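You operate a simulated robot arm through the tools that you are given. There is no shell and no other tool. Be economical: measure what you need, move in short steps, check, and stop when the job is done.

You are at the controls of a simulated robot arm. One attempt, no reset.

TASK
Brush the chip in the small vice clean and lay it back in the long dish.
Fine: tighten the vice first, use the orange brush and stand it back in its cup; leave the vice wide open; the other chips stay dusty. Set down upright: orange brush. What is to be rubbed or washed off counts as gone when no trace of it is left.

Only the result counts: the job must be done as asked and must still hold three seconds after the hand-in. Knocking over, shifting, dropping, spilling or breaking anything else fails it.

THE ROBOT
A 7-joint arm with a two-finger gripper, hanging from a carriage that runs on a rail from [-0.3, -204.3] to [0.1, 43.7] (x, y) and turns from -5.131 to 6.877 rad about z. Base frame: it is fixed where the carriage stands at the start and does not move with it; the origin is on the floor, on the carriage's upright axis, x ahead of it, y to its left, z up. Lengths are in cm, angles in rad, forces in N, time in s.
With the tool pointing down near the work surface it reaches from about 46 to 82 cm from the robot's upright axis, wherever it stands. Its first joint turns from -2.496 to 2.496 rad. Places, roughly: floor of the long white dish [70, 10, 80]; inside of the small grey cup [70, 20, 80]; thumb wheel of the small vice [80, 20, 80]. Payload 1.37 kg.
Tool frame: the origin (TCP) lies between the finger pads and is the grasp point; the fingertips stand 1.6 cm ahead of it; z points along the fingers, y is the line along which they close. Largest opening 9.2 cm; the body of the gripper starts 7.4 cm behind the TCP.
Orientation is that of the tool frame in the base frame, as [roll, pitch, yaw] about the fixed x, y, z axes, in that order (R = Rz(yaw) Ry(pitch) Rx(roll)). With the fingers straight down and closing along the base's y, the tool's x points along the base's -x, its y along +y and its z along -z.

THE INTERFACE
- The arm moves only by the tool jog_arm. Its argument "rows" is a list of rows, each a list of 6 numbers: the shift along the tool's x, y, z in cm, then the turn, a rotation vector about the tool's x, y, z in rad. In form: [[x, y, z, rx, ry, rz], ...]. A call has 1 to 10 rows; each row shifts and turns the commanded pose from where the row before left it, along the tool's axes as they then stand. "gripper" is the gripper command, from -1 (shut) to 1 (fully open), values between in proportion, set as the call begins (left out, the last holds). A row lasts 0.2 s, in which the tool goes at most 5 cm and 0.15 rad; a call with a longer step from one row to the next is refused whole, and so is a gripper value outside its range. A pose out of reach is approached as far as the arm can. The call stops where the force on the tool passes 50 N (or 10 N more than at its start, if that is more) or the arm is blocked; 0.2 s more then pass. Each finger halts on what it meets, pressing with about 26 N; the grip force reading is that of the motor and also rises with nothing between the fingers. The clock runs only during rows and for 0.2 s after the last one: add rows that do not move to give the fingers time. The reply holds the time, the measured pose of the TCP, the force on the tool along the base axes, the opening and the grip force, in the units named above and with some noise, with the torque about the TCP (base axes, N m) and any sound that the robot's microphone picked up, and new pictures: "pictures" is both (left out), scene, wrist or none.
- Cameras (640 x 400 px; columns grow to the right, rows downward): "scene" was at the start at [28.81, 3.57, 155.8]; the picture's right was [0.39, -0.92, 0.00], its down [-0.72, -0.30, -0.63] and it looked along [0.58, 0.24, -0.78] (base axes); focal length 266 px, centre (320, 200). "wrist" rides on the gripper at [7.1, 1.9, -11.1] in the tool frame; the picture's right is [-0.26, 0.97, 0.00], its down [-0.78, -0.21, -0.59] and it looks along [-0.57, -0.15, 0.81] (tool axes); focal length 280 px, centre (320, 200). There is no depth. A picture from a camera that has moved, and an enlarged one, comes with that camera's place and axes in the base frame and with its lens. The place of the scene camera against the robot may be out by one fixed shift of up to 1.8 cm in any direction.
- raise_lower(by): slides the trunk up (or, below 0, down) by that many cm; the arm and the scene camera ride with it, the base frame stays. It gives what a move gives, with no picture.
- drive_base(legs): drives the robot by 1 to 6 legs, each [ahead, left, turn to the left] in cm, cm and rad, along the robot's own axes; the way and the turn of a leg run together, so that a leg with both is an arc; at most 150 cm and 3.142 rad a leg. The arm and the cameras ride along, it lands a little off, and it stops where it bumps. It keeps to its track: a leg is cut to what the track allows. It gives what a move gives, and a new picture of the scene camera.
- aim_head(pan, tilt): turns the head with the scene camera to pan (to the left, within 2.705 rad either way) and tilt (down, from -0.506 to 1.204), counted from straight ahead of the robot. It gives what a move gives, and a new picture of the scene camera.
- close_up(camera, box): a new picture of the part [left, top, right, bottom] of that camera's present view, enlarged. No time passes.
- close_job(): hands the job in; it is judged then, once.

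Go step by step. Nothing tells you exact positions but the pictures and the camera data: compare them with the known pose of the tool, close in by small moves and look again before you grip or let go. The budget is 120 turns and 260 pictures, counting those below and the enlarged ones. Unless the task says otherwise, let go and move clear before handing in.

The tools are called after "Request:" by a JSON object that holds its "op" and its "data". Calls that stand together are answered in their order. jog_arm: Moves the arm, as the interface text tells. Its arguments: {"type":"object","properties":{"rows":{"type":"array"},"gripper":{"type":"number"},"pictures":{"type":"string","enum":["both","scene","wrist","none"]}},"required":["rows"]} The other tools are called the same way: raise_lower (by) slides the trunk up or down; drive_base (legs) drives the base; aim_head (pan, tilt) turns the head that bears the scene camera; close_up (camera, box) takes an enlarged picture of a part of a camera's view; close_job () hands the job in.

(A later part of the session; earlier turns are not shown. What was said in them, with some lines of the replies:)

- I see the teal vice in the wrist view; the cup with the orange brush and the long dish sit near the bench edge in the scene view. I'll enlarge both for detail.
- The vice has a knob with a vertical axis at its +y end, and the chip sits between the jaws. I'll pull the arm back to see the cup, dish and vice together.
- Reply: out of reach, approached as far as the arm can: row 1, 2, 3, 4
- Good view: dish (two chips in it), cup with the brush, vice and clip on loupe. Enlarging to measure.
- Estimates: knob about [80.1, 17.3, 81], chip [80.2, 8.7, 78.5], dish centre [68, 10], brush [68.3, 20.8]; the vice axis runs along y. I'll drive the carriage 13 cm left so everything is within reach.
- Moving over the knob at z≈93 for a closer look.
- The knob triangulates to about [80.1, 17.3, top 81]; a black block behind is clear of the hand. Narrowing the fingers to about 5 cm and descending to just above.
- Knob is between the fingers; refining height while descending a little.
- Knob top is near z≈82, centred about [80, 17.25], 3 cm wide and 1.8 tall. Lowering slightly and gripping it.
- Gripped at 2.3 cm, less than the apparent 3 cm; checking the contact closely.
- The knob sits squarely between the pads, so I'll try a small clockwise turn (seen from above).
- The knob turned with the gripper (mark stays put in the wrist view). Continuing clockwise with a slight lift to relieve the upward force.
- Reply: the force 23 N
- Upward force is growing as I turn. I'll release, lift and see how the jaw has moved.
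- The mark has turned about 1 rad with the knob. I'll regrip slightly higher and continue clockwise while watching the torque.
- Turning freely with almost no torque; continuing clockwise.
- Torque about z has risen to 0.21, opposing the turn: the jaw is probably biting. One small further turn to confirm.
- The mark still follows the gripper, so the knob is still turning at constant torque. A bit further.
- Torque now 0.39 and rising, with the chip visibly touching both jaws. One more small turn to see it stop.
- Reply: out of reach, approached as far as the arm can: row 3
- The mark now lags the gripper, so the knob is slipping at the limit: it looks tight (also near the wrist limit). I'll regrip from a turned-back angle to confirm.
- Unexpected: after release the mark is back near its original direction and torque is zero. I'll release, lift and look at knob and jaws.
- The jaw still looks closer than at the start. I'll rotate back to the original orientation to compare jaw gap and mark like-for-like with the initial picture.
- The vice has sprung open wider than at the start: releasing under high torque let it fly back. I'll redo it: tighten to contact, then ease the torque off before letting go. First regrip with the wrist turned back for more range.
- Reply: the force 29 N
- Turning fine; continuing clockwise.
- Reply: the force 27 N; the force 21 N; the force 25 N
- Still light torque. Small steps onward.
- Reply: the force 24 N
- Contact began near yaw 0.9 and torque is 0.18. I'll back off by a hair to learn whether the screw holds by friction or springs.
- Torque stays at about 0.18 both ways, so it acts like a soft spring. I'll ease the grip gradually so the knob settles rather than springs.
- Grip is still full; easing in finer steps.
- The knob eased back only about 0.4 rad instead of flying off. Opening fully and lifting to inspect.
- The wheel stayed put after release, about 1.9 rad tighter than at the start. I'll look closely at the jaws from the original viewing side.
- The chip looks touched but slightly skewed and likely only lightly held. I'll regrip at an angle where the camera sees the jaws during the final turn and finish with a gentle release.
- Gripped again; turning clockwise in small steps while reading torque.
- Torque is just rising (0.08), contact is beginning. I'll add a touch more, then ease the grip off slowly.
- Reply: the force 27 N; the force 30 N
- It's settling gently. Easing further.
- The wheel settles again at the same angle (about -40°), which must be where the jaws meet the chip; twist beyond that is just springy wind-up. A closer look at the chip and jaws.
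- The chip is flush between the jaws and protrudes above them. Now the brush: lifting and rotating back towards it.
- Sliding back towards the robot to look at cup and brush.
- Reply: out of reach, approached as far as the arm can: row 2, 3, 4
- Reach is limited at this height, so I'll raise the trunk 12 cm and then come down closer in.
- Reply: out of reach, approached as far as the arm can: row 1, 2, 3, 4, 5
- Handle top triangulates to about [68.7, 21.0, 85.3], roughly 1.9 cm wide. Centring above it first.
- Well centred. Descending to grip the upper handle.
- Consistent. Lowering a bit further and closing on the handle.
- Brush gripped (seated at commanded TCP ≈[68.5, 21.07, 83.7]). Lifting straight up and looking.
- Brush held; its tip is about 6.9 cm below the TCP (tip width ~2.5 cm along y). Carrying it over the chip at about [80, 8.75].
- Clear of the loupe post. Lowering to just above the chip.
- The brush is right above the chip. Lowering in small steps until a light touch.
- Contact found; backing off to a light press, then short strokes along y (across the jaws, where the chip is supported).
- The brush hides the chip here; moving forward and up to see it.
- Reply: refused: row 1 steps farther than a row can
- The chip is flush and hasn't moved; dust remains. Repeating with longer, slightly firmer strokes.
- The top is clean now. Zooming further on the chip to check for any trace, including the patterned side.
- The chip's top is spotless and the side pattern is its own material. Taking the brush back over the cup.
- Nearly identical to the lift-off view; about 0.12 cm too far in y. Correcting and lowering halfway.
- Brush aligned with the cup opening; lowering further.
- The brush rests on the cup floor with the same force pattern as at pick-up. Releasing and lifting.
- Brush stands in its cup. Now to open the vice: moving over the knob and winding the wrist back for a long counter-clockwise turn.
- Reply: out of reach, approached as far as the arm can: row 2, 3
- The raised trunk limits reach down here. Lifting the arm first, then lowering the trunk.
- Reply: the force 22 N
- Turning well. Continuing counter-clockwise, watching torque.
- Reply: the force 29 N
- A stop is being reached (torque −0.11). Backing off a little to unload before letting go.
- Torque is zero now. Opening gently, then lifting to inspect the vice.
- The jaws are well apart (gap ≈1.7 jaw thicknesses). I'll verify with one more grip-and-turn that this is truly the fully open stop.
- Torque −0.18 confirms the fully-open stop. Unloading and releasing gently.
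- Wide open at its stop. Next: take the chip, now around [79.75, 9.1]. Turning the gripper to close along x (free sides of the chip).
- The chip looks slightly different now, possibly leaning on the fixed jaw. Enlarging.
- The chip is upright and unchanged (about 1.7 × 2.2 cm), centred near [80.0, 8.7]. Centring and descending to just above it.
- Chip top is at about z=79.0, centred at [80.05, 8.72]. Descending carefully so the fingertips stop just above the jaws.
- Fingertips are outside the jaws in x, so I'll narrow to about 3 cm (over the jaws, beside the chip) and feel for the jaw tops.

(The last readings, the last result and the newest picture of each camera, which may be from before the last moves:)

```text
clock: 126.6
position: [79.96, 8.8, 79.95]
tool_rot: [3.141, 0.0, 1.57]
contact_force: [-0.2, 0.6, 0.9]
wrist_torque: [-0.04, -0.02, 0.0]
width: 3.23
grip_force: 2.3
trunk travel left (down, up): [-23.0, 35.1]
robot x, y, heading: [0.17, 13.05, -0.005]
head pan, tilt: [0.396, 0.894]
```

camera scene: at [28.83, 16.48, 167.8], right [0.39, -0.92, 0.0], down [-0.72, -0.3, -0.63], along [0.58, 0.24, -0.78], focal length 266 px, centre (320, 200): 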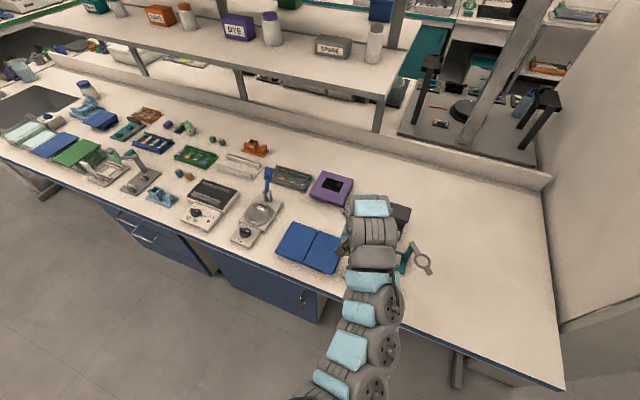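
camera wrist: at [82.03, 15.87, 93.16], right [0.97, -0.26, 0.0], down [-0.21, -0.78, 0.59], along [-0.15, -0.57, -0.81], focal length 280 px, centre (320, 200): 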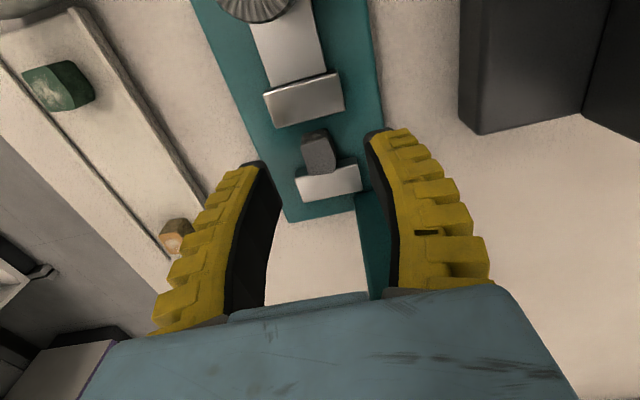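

No contact yet; stepping down slightly more.

Request:
{"op": "jog_arm", "data": {"rows": [[0, 0, 0.15, 0, 0, 0], [0, 0, 0, 0, 0, 0]], "pictures": "none"}}

Request:
{"op": "jog_arm", "data": {"rows": [[0, 0, 0.15, 0, 0, 0], [0, 0, 0, 0, 0, 0]], "pictures": "none"}}

Request:
{"op": "close_up", "data": {"camera": "wrist", "box": [240, 100, 400, 220]}}

```text
clock: 127.2
position: [80.1, 8.83, 79.91]
tool_rot: [3.14, -0.001, 1.57]
contact_force: [-3.6, 1.1, 13.7]
wrist_torque: [-0.22, 0.4, 0.01]
width: 3.49
grip_force: 4.1
trunk travel left (down, up): [-23.0, 35.1]
robot x, y, heading: [0.17, 12.86, -0.001]
head pan, tilt: [0.396, 0.894]
```

```text
clock: 127.8
position: [79.98, 9.05, 79.47]
tool_rot: [-3.14, -0.002, 1.573]
contact_force: [1.3, 4.2, 1.2]
wrist_torque: [0.0, -0.07, 0.09]
width: 3.32
grip_force: 3.0
trunk travel left (down, up): [-23.0, 35.1]
robot x, y, heading: [-0.01, 13.13, -0.004]
head pan, tilt: [0.396, 0.894]
```

```text
3.33 times, centred on (320, 160) of wrist
camera zoom: at [81.96, 16.05, 90.57], right [0.97, -0.26, 0.0], down [-0.21, -0.78, 0.59], along [-0.15, -0.57, -0.81], focal length 935 px, centre (320, 333)
```

zoom: 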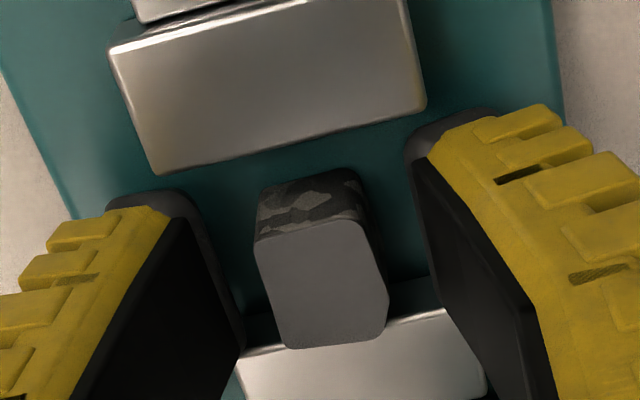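

The fingertips slid into the gap between the open jaws, beside the chip. I'll centre on the gap to relieve the side force, then close on the chip.

Request:
{"op": "jog_arm", "data": {"rows": [[0.15, 0, 0, 0, 0, 0], [0.15, 0, 0, 0, 0, 0], [0, 0, 0, 0, 0, 0]], "pictures": "none"}}

Request:
{"op": "jog_arm", "data": {"rows": [[0, 0, 0, 0, 0, 0], [0, 0, 0, 0, 0, 0], [0, 0, 0, 0, 0, 0]], "gripper": -1, "pictures": "none"}}

Request:
{"op": "close_up", "data": {"camera": "wrist", "box": [240, 100, 400, 220]}}

```text
clock: 128.6
position: [80.09, 8.89, 79.62]
tool_rot: [3.14, 0.001, 1.57]
contact_force: [0.1, -0.3, -0.2]
wrist_torque: [0.0, 0.0, -0.02]
width: 3.23
grip_force: 2.4
trunk travel left (down, up): [-23.0, 35.1]
robot x, y, heading: [-0.19, 12.96, 0.005]
head pan, tilt: [0.396, 0.894]
```

```text
clock: 129.4
position: [80.07, 9.07, 79.73]
tool_rot: [3.14, 0.002, 1.57]
contact_force: [-2.0, 0.2, 6.2]
wrist_torque: [-0.04, 0.01, 0.02]
width: 0.86
grip_force: 26.2
trunk travel left (down, up): [-23.0, 35.1]
robot x, y, heading: [0.21, 13.13, -0.005]
head pan, tilt: [0.396, 0.894]
```

```text
3.33 times, centred on (320, 160) of wrist
camera zoom: at [82.04, 16.12, 90.72], right [0.97, -0.26, 0.0], down [-0.21, -0.78, 0.59], along [-0.15, -0.57, -0.81], focal length 935 px, centre (320, 333)
```

zoom: 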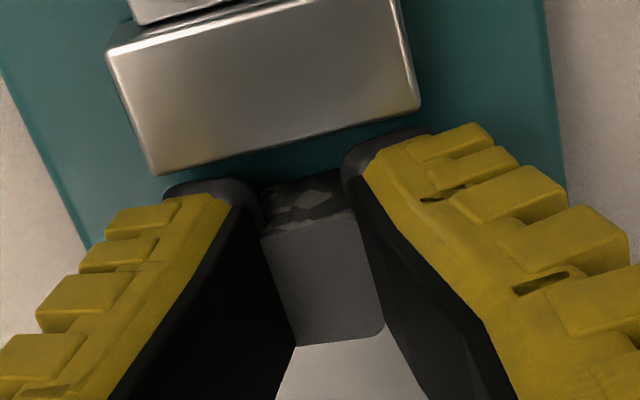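

Chip gripped. Lifting straight up slowly.

Request:
{"op": "jog_arm", "data": {"rows": [[0, 0, -1, 0, 0, 0], [0, 0, -1.5, 0, 0, 0], [0, 0, -2.5, 0, 0, 0], [0, 0, -3, 0, 0, 0], [0, 0, -2, 0, 0, 0], [0, 0, 0, 0, 0, 0]], "pictures": "wrist"}}

Request:
{"op": "close_up", "data": {"camera": "wrist", "box": [220, 40, 420, 220]}}

```text
clock: 130.8
position: [79.99, 9.06, 89.65]
tool_rot: [3.141, 0.001, 1.57]
contact_force: [0.0, 0.2, 0.4]
wrist_torque: [0.01, 0.02, -0.02]
width: 0.64
grip_force: 26.4
trunk travel left (down, up): [-23.0, 35.1]
robot x, y, heading: [0.14, 13.28, 0.002]
head pan, tilt: [0.396, 0.894]
camera wrist: at [81.92, 16.17, 100.66], right [0.97, -0.26, 0.0], down [-0.21, -0.78, 0.59], along [-0.15, -0.57, -0.81], focal length 280 px, centre (320, 200)
```

wrist: 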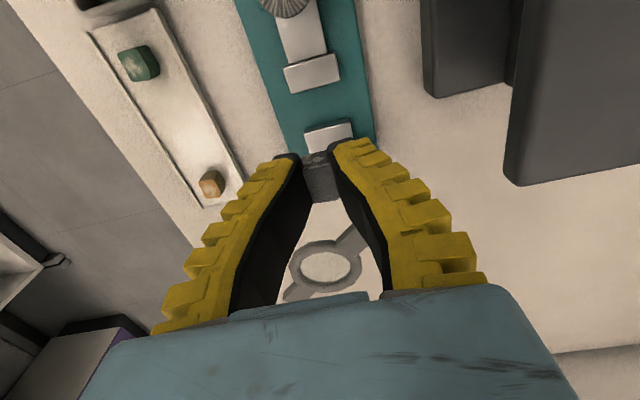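

```text
2.22 times, centred on (320, 130) of wrist
camera zoom: at [81.92, 16.17, 100.66], right [0.97, -0.26, 0.0], down [-0.21, -0.78, 0.59], along [-0.15, -0.57, -0.81], focal length 623 px, centre (320, 356)
```

zoom: 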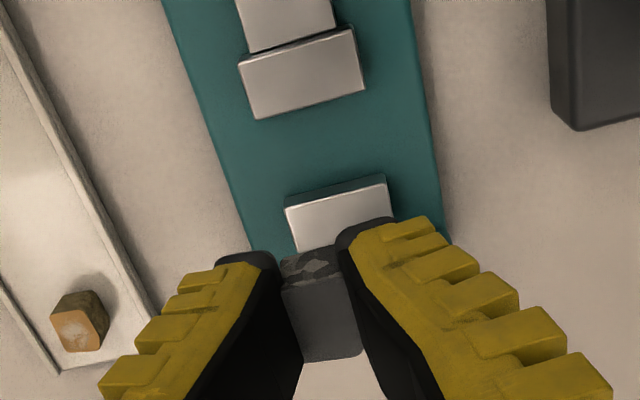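

The chip is held securely and the vice is left wide open. Carrying it over the middle of the dish (about [68, 10.1]).

Request:
{"op": "jog_arm", "data": {"rows": [[0.45, -4, 0, 0, 0, 0], [0.45, -4, 0, 0, 0, 0], [0.45, -4, 0, 0, 0, 0], [0, 0, 0, 0, 0, 0]], "pictures": "wrist"}}

Request:
{"op": "close_up", "data": {"camera": "wrist", "box": [220, 20, 420, 240]}}

```text
clock: 131.8
position: [72.11, 10.32, 88.06]
tool_rot: [-3.14, -0.001, 1.574]
contact_force: [0.5, -0.3, -1.0]
wrist_torque: [-0.04, 0.0, 0.01]
width: 0.6
grip_force: 25.7
out of reach, approached as far as the arm can: row 2, 3
trunk travel left (down, up): [-23.0, 35.1]
robot x, y, heading: [0.18, 12.85, -0.006]
head pan, tilt: [0.396, 0.894]
camera wrist: at [74.13, 17.38, 99.08], right [0.97, -0.26, 0.0], down [-0.21, -0.78, 0.59], along [-0.16, -0.57, -0.81], focal length 280 px, centre (320, 200)
```

wrist: 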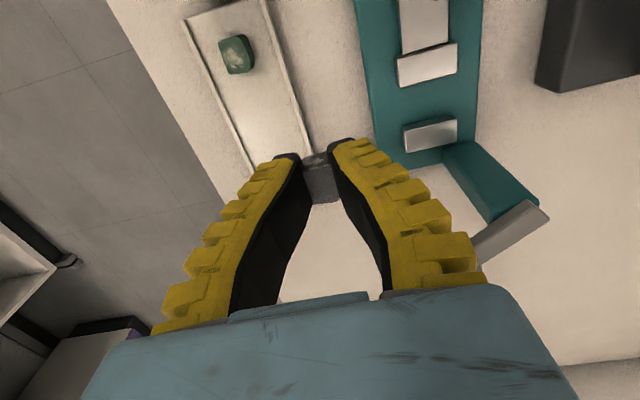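

```text
1.82 times, centred on (320, 130) of wrist
camera zoom: at [74.13, 17.38, 99.08], right [0.97, -0.26, 0.0], down [-0.21, -0.78, 0.59], along [-0.16, -0.57, -0.81], focal length 510 px, centre (320, 327)
```

zoom: 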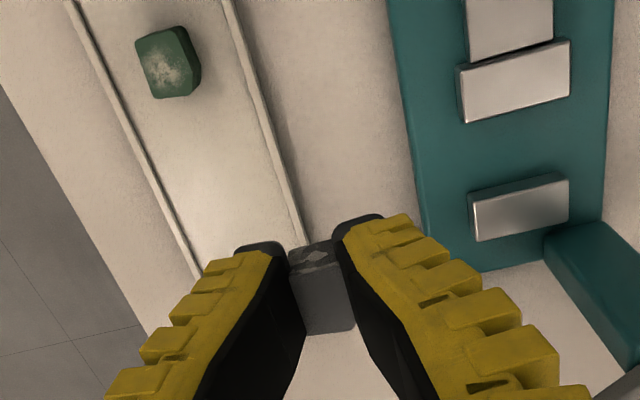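

Need the trunk a bit higher to come closer in.

Request:
{"op": "raise_lower", "data": {"by": 7}}

Request:
{"op": "jog_arm", "data": {"rows": [[0, 0, 2, 0, 0, 0], [0, -2, 2, 0, 0, 0], [0, -2.1, 1, 0, 0, 0], [0, 0, 0, 0, 0, 0]], "pictures": "wrist"}}

Request:
{"op": "close_up", "data": {"camera": "wrist", "box": [220, 20, 420, 240]}}

```text
clock: 132.9
position: [72.16, 10.33, 95.07]
tool_rot: [-3.14, 0.0, 1.572]
contact_force: [-0.6, 0.6, 0.0]
wrist_torque: [-0.01, -0.03, 0.03]
width: 0.62
grip_force: 25.4
trunk travel left (down, up): [-30.0, 28.1]
robot x, y, heading: [-0.08, 12.81, 0.001]
head pan, tilt: [0.396, 0.894]
```

```text
clock: 133.9
position: [69.26, 10.44, 89.45]
tool_rot: [-3.135, -0.002, 1.569]
contact_force: [-1.1, -0.2, -0.3]
wrist_torque: [0.01, -0.04, 0.01]
width: 0.62
grip_force: 26.0
out of reach, approached as far as the arm can: row 3
trunk travel left (down, up): [-30.0, 28.1]
robot x, y, heading: [-0.49, 12.92, -0.003]
head pan, tilt: [0.396, 0.894]
camera wrist: at [71.32, 17.35, 100.41], right [0.97, -0.26, 0.0], down [-0.21, -0.78, 0.59], along [-0.16, -0.57, -0.81], focal length 280 px, centre (320, 200)
```

wrist: 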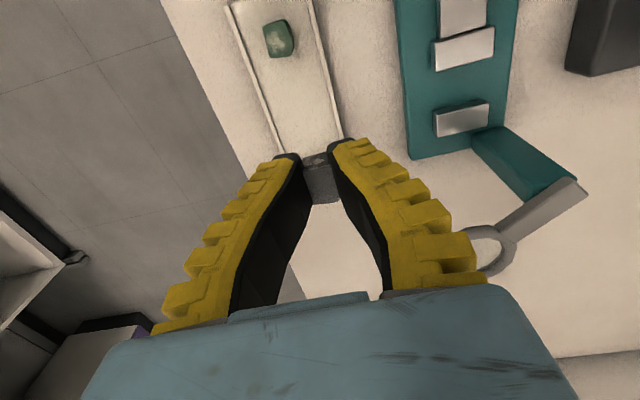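

```text
1.82 times, centred on (320, 130) of wrist
camera zoom: at [71.32, 17.35, 100.41], right [0.97, -0.26, 0.0], down [-0.21, -0.78, 0.59], along [-0.16, -0.57, -0.81], focal length 510 px, centre (320, 327)
```

zoom: 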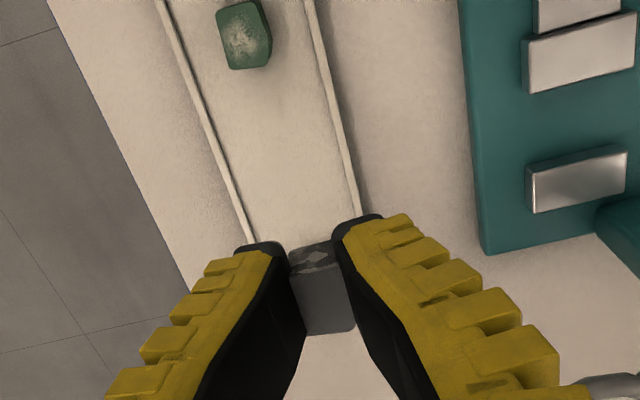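

Moving to x=68 and descending in steps.

Request:
{"op": "jog_arm", "data": {"rows": [[0, 0, 2, 0, 0, 0], [0, -1.25, 1.5, 0, 0, 0], [0, 0, 1.5, 0, 0, 0], [0, 0, 0, 0, 0, 0]], "pictures": "wrist"}}

Request:
{"op": "close_up", "data": {"camera": "wrist", "box": [220, 20, 420, 240]}}

```text
clock: 134.9
position: [68.06, 10.15, 84.3]
tool_rot: [-3.141, -0.001, 1.57]
contact_force: [-0.2, 0.3, 0.5]
wrist_torque: [0.0, 0.0, 0.03]
width: 0.59
grip_force: 26.2
trunk travel left (down, up): [-30.0, 28.1]
robot x, y, heading: [0.06, 12.88, 0.002]
head pan, tilt: [0.396, 0.894]
camera wrist: at [70.05, 17.29, 95.35], right [0.97, -0.26, 0.0], down [-0.21, -0.78, 0.59], along [-0.16, -0.57, -0.81], focal length 280 px, centre (320, 200)
```

wrist: 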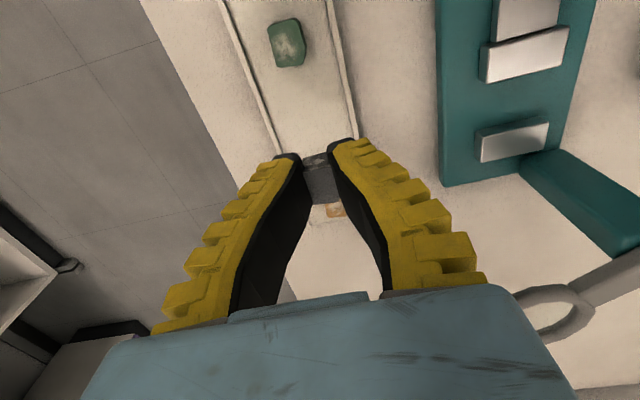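

```text
1.82 times, centred on (320, 130) of wrist
camera zoom: at [70.05, 17.29, 95.35], right [0.97, -0.26, 0.0], down [-0.21, -0.78, 0.59], along [-0.16, -0.57, -0.81], focal length 510 px, centre (320, 327)
```

zoom: 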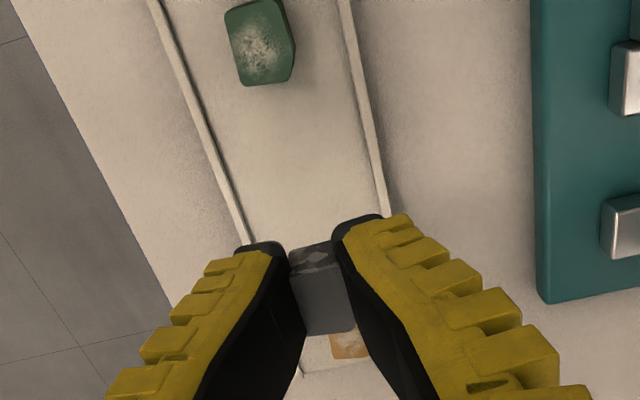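

Well inside the dish rims and midway between the other chips. Lowering to the floor with force checks.

Request:
{"op": "jog_arm", "data": {"rows": [[0, -0.15, 1.5, 0, 0, 0], [0, 0, 1.5, 0, 0, 0], [0, 0, 0.6, 0, 0, 0], [0, 0, 0, 0, 0, 0]], "pictures": "none"}}

Request:
{"op": "jog_arm", "data": {"rows": [[0, 0, 0.3, 0, 0, 0], [0, 0, 0.3, 0, 0, 0], [0, 0, 0, 0, 0, 0]], "pictures": "none"}}

Request:
{"op": "close_up", "data": {"camera": "wrist", "box": [220, 20, 420, 240]}}

```text
clock: 135.9
position: [67.87, 10.4, 80.7]
tool_rot: [3.141, -0.002, 1.573]
contact_force: [-0.8, -0.6, 0.3]
wrist_torque: [0.01, -0.04, -0.03]
width: 0.59
grip_force: 26.3
trunk travel left (down, up): [-30.0, 28.1]
robot x, y, heading: [0.33, 12.98, 0.007]
head pan, tilt: [0.396, 0.894]
```

```text
clock: 136.7
position: [67.83, 10.34, 80.1]
tool_rot: [-3.141, 0.0, 1.571]
contact_force: [-0.3, -0.4, -0.2]
wrist_torque: [0.03, 0.0, -0.02]
width: 0.58
grip_force: 25.9
trunk travel left (down, up): [-30.0, 28.1]
robot x, y, heading: [-0.07, 12.88, -0.001]
head pan, tilt: [0.396, 0.894]
```

```text
1.82 times, centred on (320, 130) of wrist
camera zoom: at [69.88, 17.41, 91.07], right [0.97, -0.26, 0.0], down [-0.21, -0.78, 0.59], along [-0.16, -0.57, -0.81], focal length 510 px, centre (320, 327)
```

zoom: 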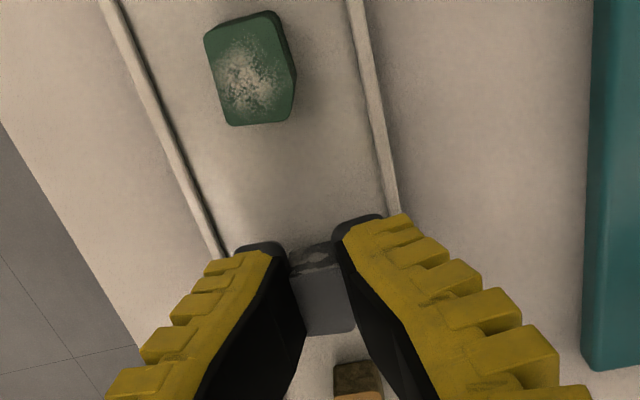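

Request:
{"op": "jog_arm", "data": {"rows": [[0, 0, 0.3, 0, 0, 0], [0, 0, 0, 0, 0, 0]], "pictures": "none"}}

Request:
{"op": "jog_arm", "data": {"rows": [[0, 0, 0.3, 0, 0, 0], [0, 0, 0, 0, 0, 0]], "pictures": "none"}}

Request:
{"op": "jog_arm", "data": {"rows": [[0, 0, 0.2, 0, 0, 0], [0, 0, 0, 0, 0, 0]], "pictures": "none"}}

```text
clock: 137.3
position: [67.94, 10.35, 79.73]
tool_rot: [-3.139, 0.0, 1.57]
contact_force: [-0.1, 0.3, -0.4]
wrist_torque: [-0.01, 0.02, 0.0]
width: 0.61
grip_force: 25.9
trunk travel left (down, up): [-30.0, 28.1]
robot x, y, heading: [-0.0, 12.84, 0.001]
head pan, tilt: [0.396, 0.894]
```

```text
clock: 137.9
position: [67.86, 10.24, 79.42]
tool_rot: [-3.14, -0.001, 1.571]
contact_force: [-0.7, -0.3, 0.5]
wrist_torque: [0.0, 0.05, 0.02]
width: 0.61
grip_force: 25.7
trunk travel left (down, up): [-30.0, 28.1]
robot x, y, heading: [-0.17, 13.09, -0.001]
head pan, tilt: [0.396, 0.894]
```

```text
clock: 138.5
position: [67.9, 10.39, 79.2]
tool_rot: [-3.14, -0.001, 1.571]
contact_force: [0.0, -0.5, -0.2]
wrist_torque: [0.03, 0.01, 0.02]
width: 0.62
grip_force: 26.0
trunk travel left (down, up): [-30.0, 28.1]
robot x, y, heading: [-0.46, 12.81, 0.004]
head pan, tilt: [0.396, 0.894]
```

Request:
{"op": "jog_arm", "data": {"rows": [[0, 0, 0.2, 0, 0, 0], [0, 0, 0, 0, 0, 0]], "pictures": "none"}}

Request:
{"op": "jog_arm", "data": {"rows": [[0, 0, 0.2, 0, 0, 0], [0, 0, 0, 0, 0, 0]], "pictures": "none"}}

Request:
{"op": "close_up", "data": {"camera": "wrist", "box": [220, 80, 420, 220]}}

```text
clock: 139.1
position: [67.92, 10.31, 79.12]
tool_rot: [-3.14, -0.003, 1.571]
contact_force: [-0.6, -0.3, 2.8]
wrist_torque: [0.01, -0.03, 0.01]
width: 0.63
grip_force: 25.8
trunk travel left (down, up): [-30.0, 28.1]
robot x, y, heading: [-0.01, 13.19, 0.005]
head pan, tilt: [0.396, 0.894]
```

```text
clock: 139.7
position: [67.95, 10.31, 78.82]
tool_rot: [-3.14, 0.001, 1.571]
contact_force: [-3.6, -0.5, 13.2]
wrist_torque: [-0.11, 0.04, -0.02]
width: 0.96
grip_force: 26.3
trunk travel left (down, up): [-30.0, 28.1]
robot x, y, heading: [-0.07, 12.74, -0.002]
head pan, tilt: [0.396, 0.894]
```

```text
2.86 times, centred on (320, 150) of wrist
camera zoom: at [69.96, 17.37, 89.92], right [0.97, -0.26, 0.0], down [-0.21, -0.78, 0.59], along [-0.15, -0.57, -0.81], focal length 801 px, centre (320, 343)
```

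zoom: 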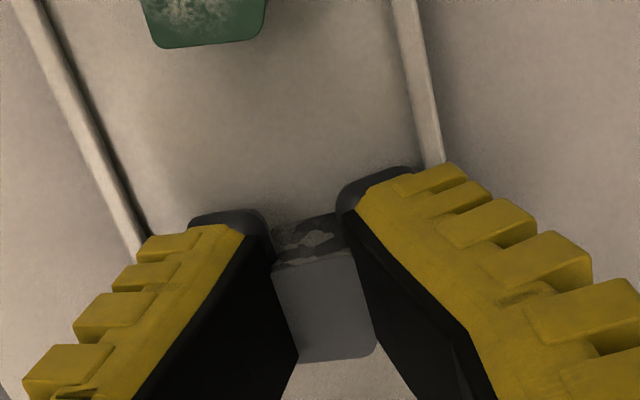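

The chip is on the dish floor. Relieving the press, opening just enough, and lifting away.

Request:
{"op": "jog_arm", "data": {"rows": [[0, 0, -0.15, 0, 0, 0], [0, 0, 0, 0, 0, 0], [0, 0, 0, 0, 0, 0]], "gripper": -0.53, "pictures": "none"}}

Request:
{"op": "close_up", "data": {"camera": "wrist", "box": [220, 80, 420, 220]}}

```text
clock: 140.5
position: [67.8, 10.28, 78.94]
tool_rot: [-3.139, 0.001, 1.572]
contact_force: [0.2, 0.2, -0.1]
wrist_torque: [-0.01, 0.01, 0.02]
width: 2.57
grip_force: 3.2
trunk travel left (down, up): [-30.0, 28.1]
robot x, y, heading: [0.01, 13.04, 0.004]
head pan, tilt: [0.396, 0.894]
```

```text
2.86 times, centred on (320, 150) of wrist
camera zoom: at [69.87, 17.34, 90.03], right [0.97, -0.26, 0.0], down [-0.21, -0.78, 0.59], along [-0.16, -0.57, -0.81], focal length 801 px, centre (320, 343)
```

zoom: 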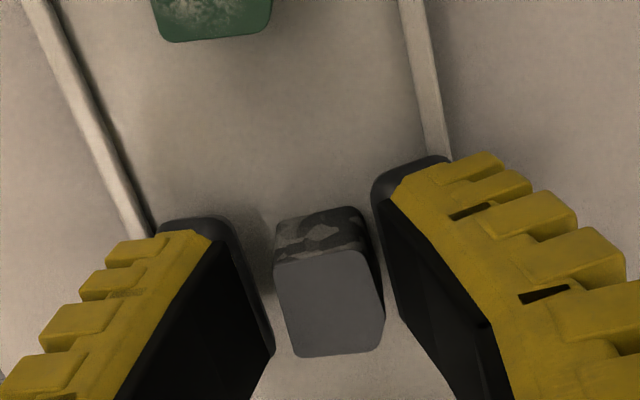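

Chip is free and standing flat. Lifting straight up and checking everything.

Request:
{"op": "jog_arm", "data": {"rows": [[0, 0, -1.5, 0, 0, 0], [0, 0, -3, 0, 0, 0], [0, 0, -4, 0, 0, 0], [0, 1, -4, 0, 0, 0], [0, 2, -2, 0, 0, 0], [0, 0, 0, 0, 0, 0]], "pictures": "both"}}

Request:
{"op": "close_up", "data": {"camera": "wrist", "box": [160, 0, 400, 160]}}

```text
clock: 141.9
position: [72.11, 10.09, 92.8]
tool_rot: [-3.14, 0.002, 1.571]
contact_force: [-0.8, -0.6, -0.9]
wrist_torque: [-0.01, -0.01, 0.01]
width: 2.56
grip_force: 3.2
out of reach, approached as far as the arm can: row 4
trunk travel left (down, up): [-30.0, 28.1]
robot x, y, heading: [-0.18, 12.96, 0.001]
head pan, tilt: [0.396, 0.894]
camera scene: at [28.83, 16.47, 165.8], right [0.39, -0.92, 0.0], down [-0.72, -0.3, -0.63], along [0.58, 0.24, -0.78], focal length 266 px, centre (320, 200)
camera wrist: at [74.15, 17.12, 103.84], right [0.96, -0.26, 0.0], down [-0.21, -0.78, 0.59], along [-0.16, -0.57, -0.81], focal length 280 px, centre (320, 200)
```

scene: 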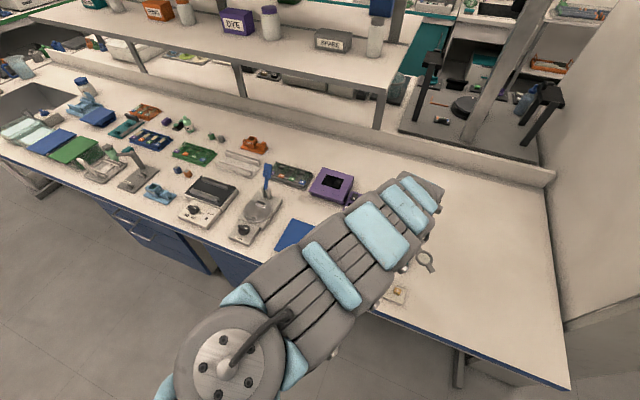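
wrist: 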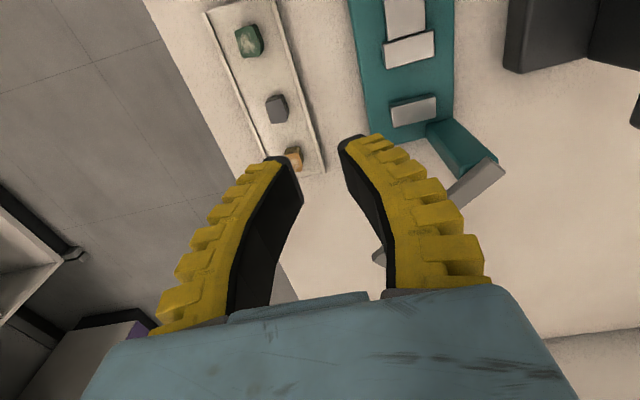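

```text
2.50 times, centred on (280, 80) of wrist
camera zoom: at [74.15, 17.12, 103.84], right [0.96, -0.26, 0.0], down [-0.21, -0.78, 0.59], along [-0.16, -0.57, -0.81], focal length 701 px, centre (420, 500)
```

zoom: 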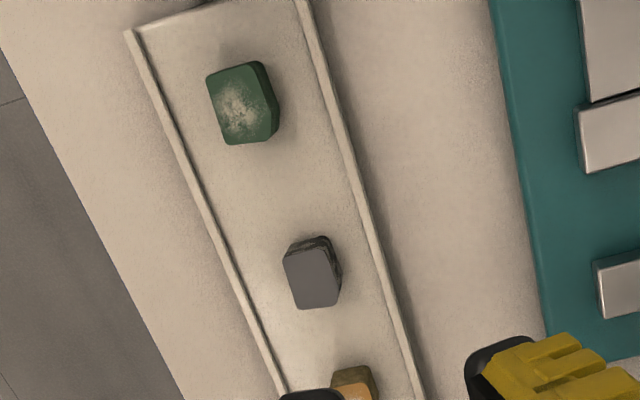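

The clean chip lies in the dish with the dusty ones untouched. One last look at the brush and the knob.

Request:
{"op": "jog_arm", "data": {"rows": [[4, 0, -1, 0, 0, 0], [4, 0, 0, 0, 0, 0], [4, 0, 0, 0, 0, 0], [0, 0, 0, 0, 0, 0]], "pictures": "wrist"}}

```text
clock: 142.9
position: [71.79, 22.23, 93.94]
tool_rot: [-3.141, -0.003, 1.57]
contact_force: [-0.7, 0.2, 0.2]
wrist_torque: [-0.02, 0.0, 0.05]
width: 2.57
grip_force: 2.8
trunk travel left (down, up): [-30.0, 28.1]
robot x, y, heading: [-0.27, 12.94, 0.002]
head pan, tilt: [0.396, 0.894]
camera wrist: at [73.81, 29.29, 105.08], right [0.97, -0.26, 0.0], down [-0.21, -0.78, 0.59], along [-0.16, -0.57, -0.81], focal length 280 px, centre (320, 200)
```

wrist: 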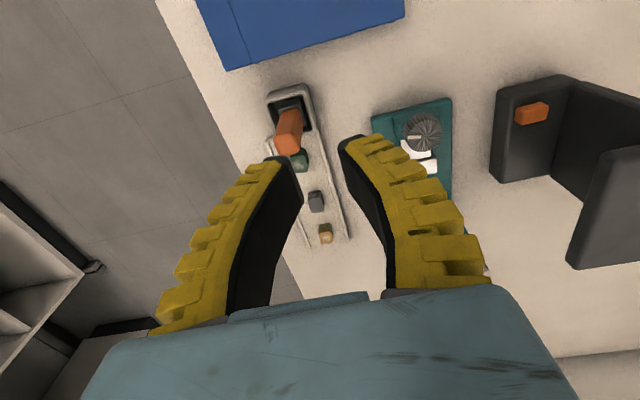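

The brush stands upright in its cup, the vice is wide open, and the clean chip lies in the dish between the untouched dusty ones. The gripper is clear, so I'm handing in.

Request:
{"op": "close_job", "data": {}}

```text
The job is handed in.
```

I brushed the chip clean and laid it in the long dish, and the job is handed in. The orange brush stands upright in its cup, the vice is open to its stop, and the two other chips are still dusty.

The vice is the one part I'm less sure of. My first tightening sprang back open when I let go. I tightened it again more gently and the jaws stayed closed on the chip through the brushing. By the time I opened the vice, though, the wheel had turned back about 0.6 rad (35°) from where I left it, so it may not have been fully tight.
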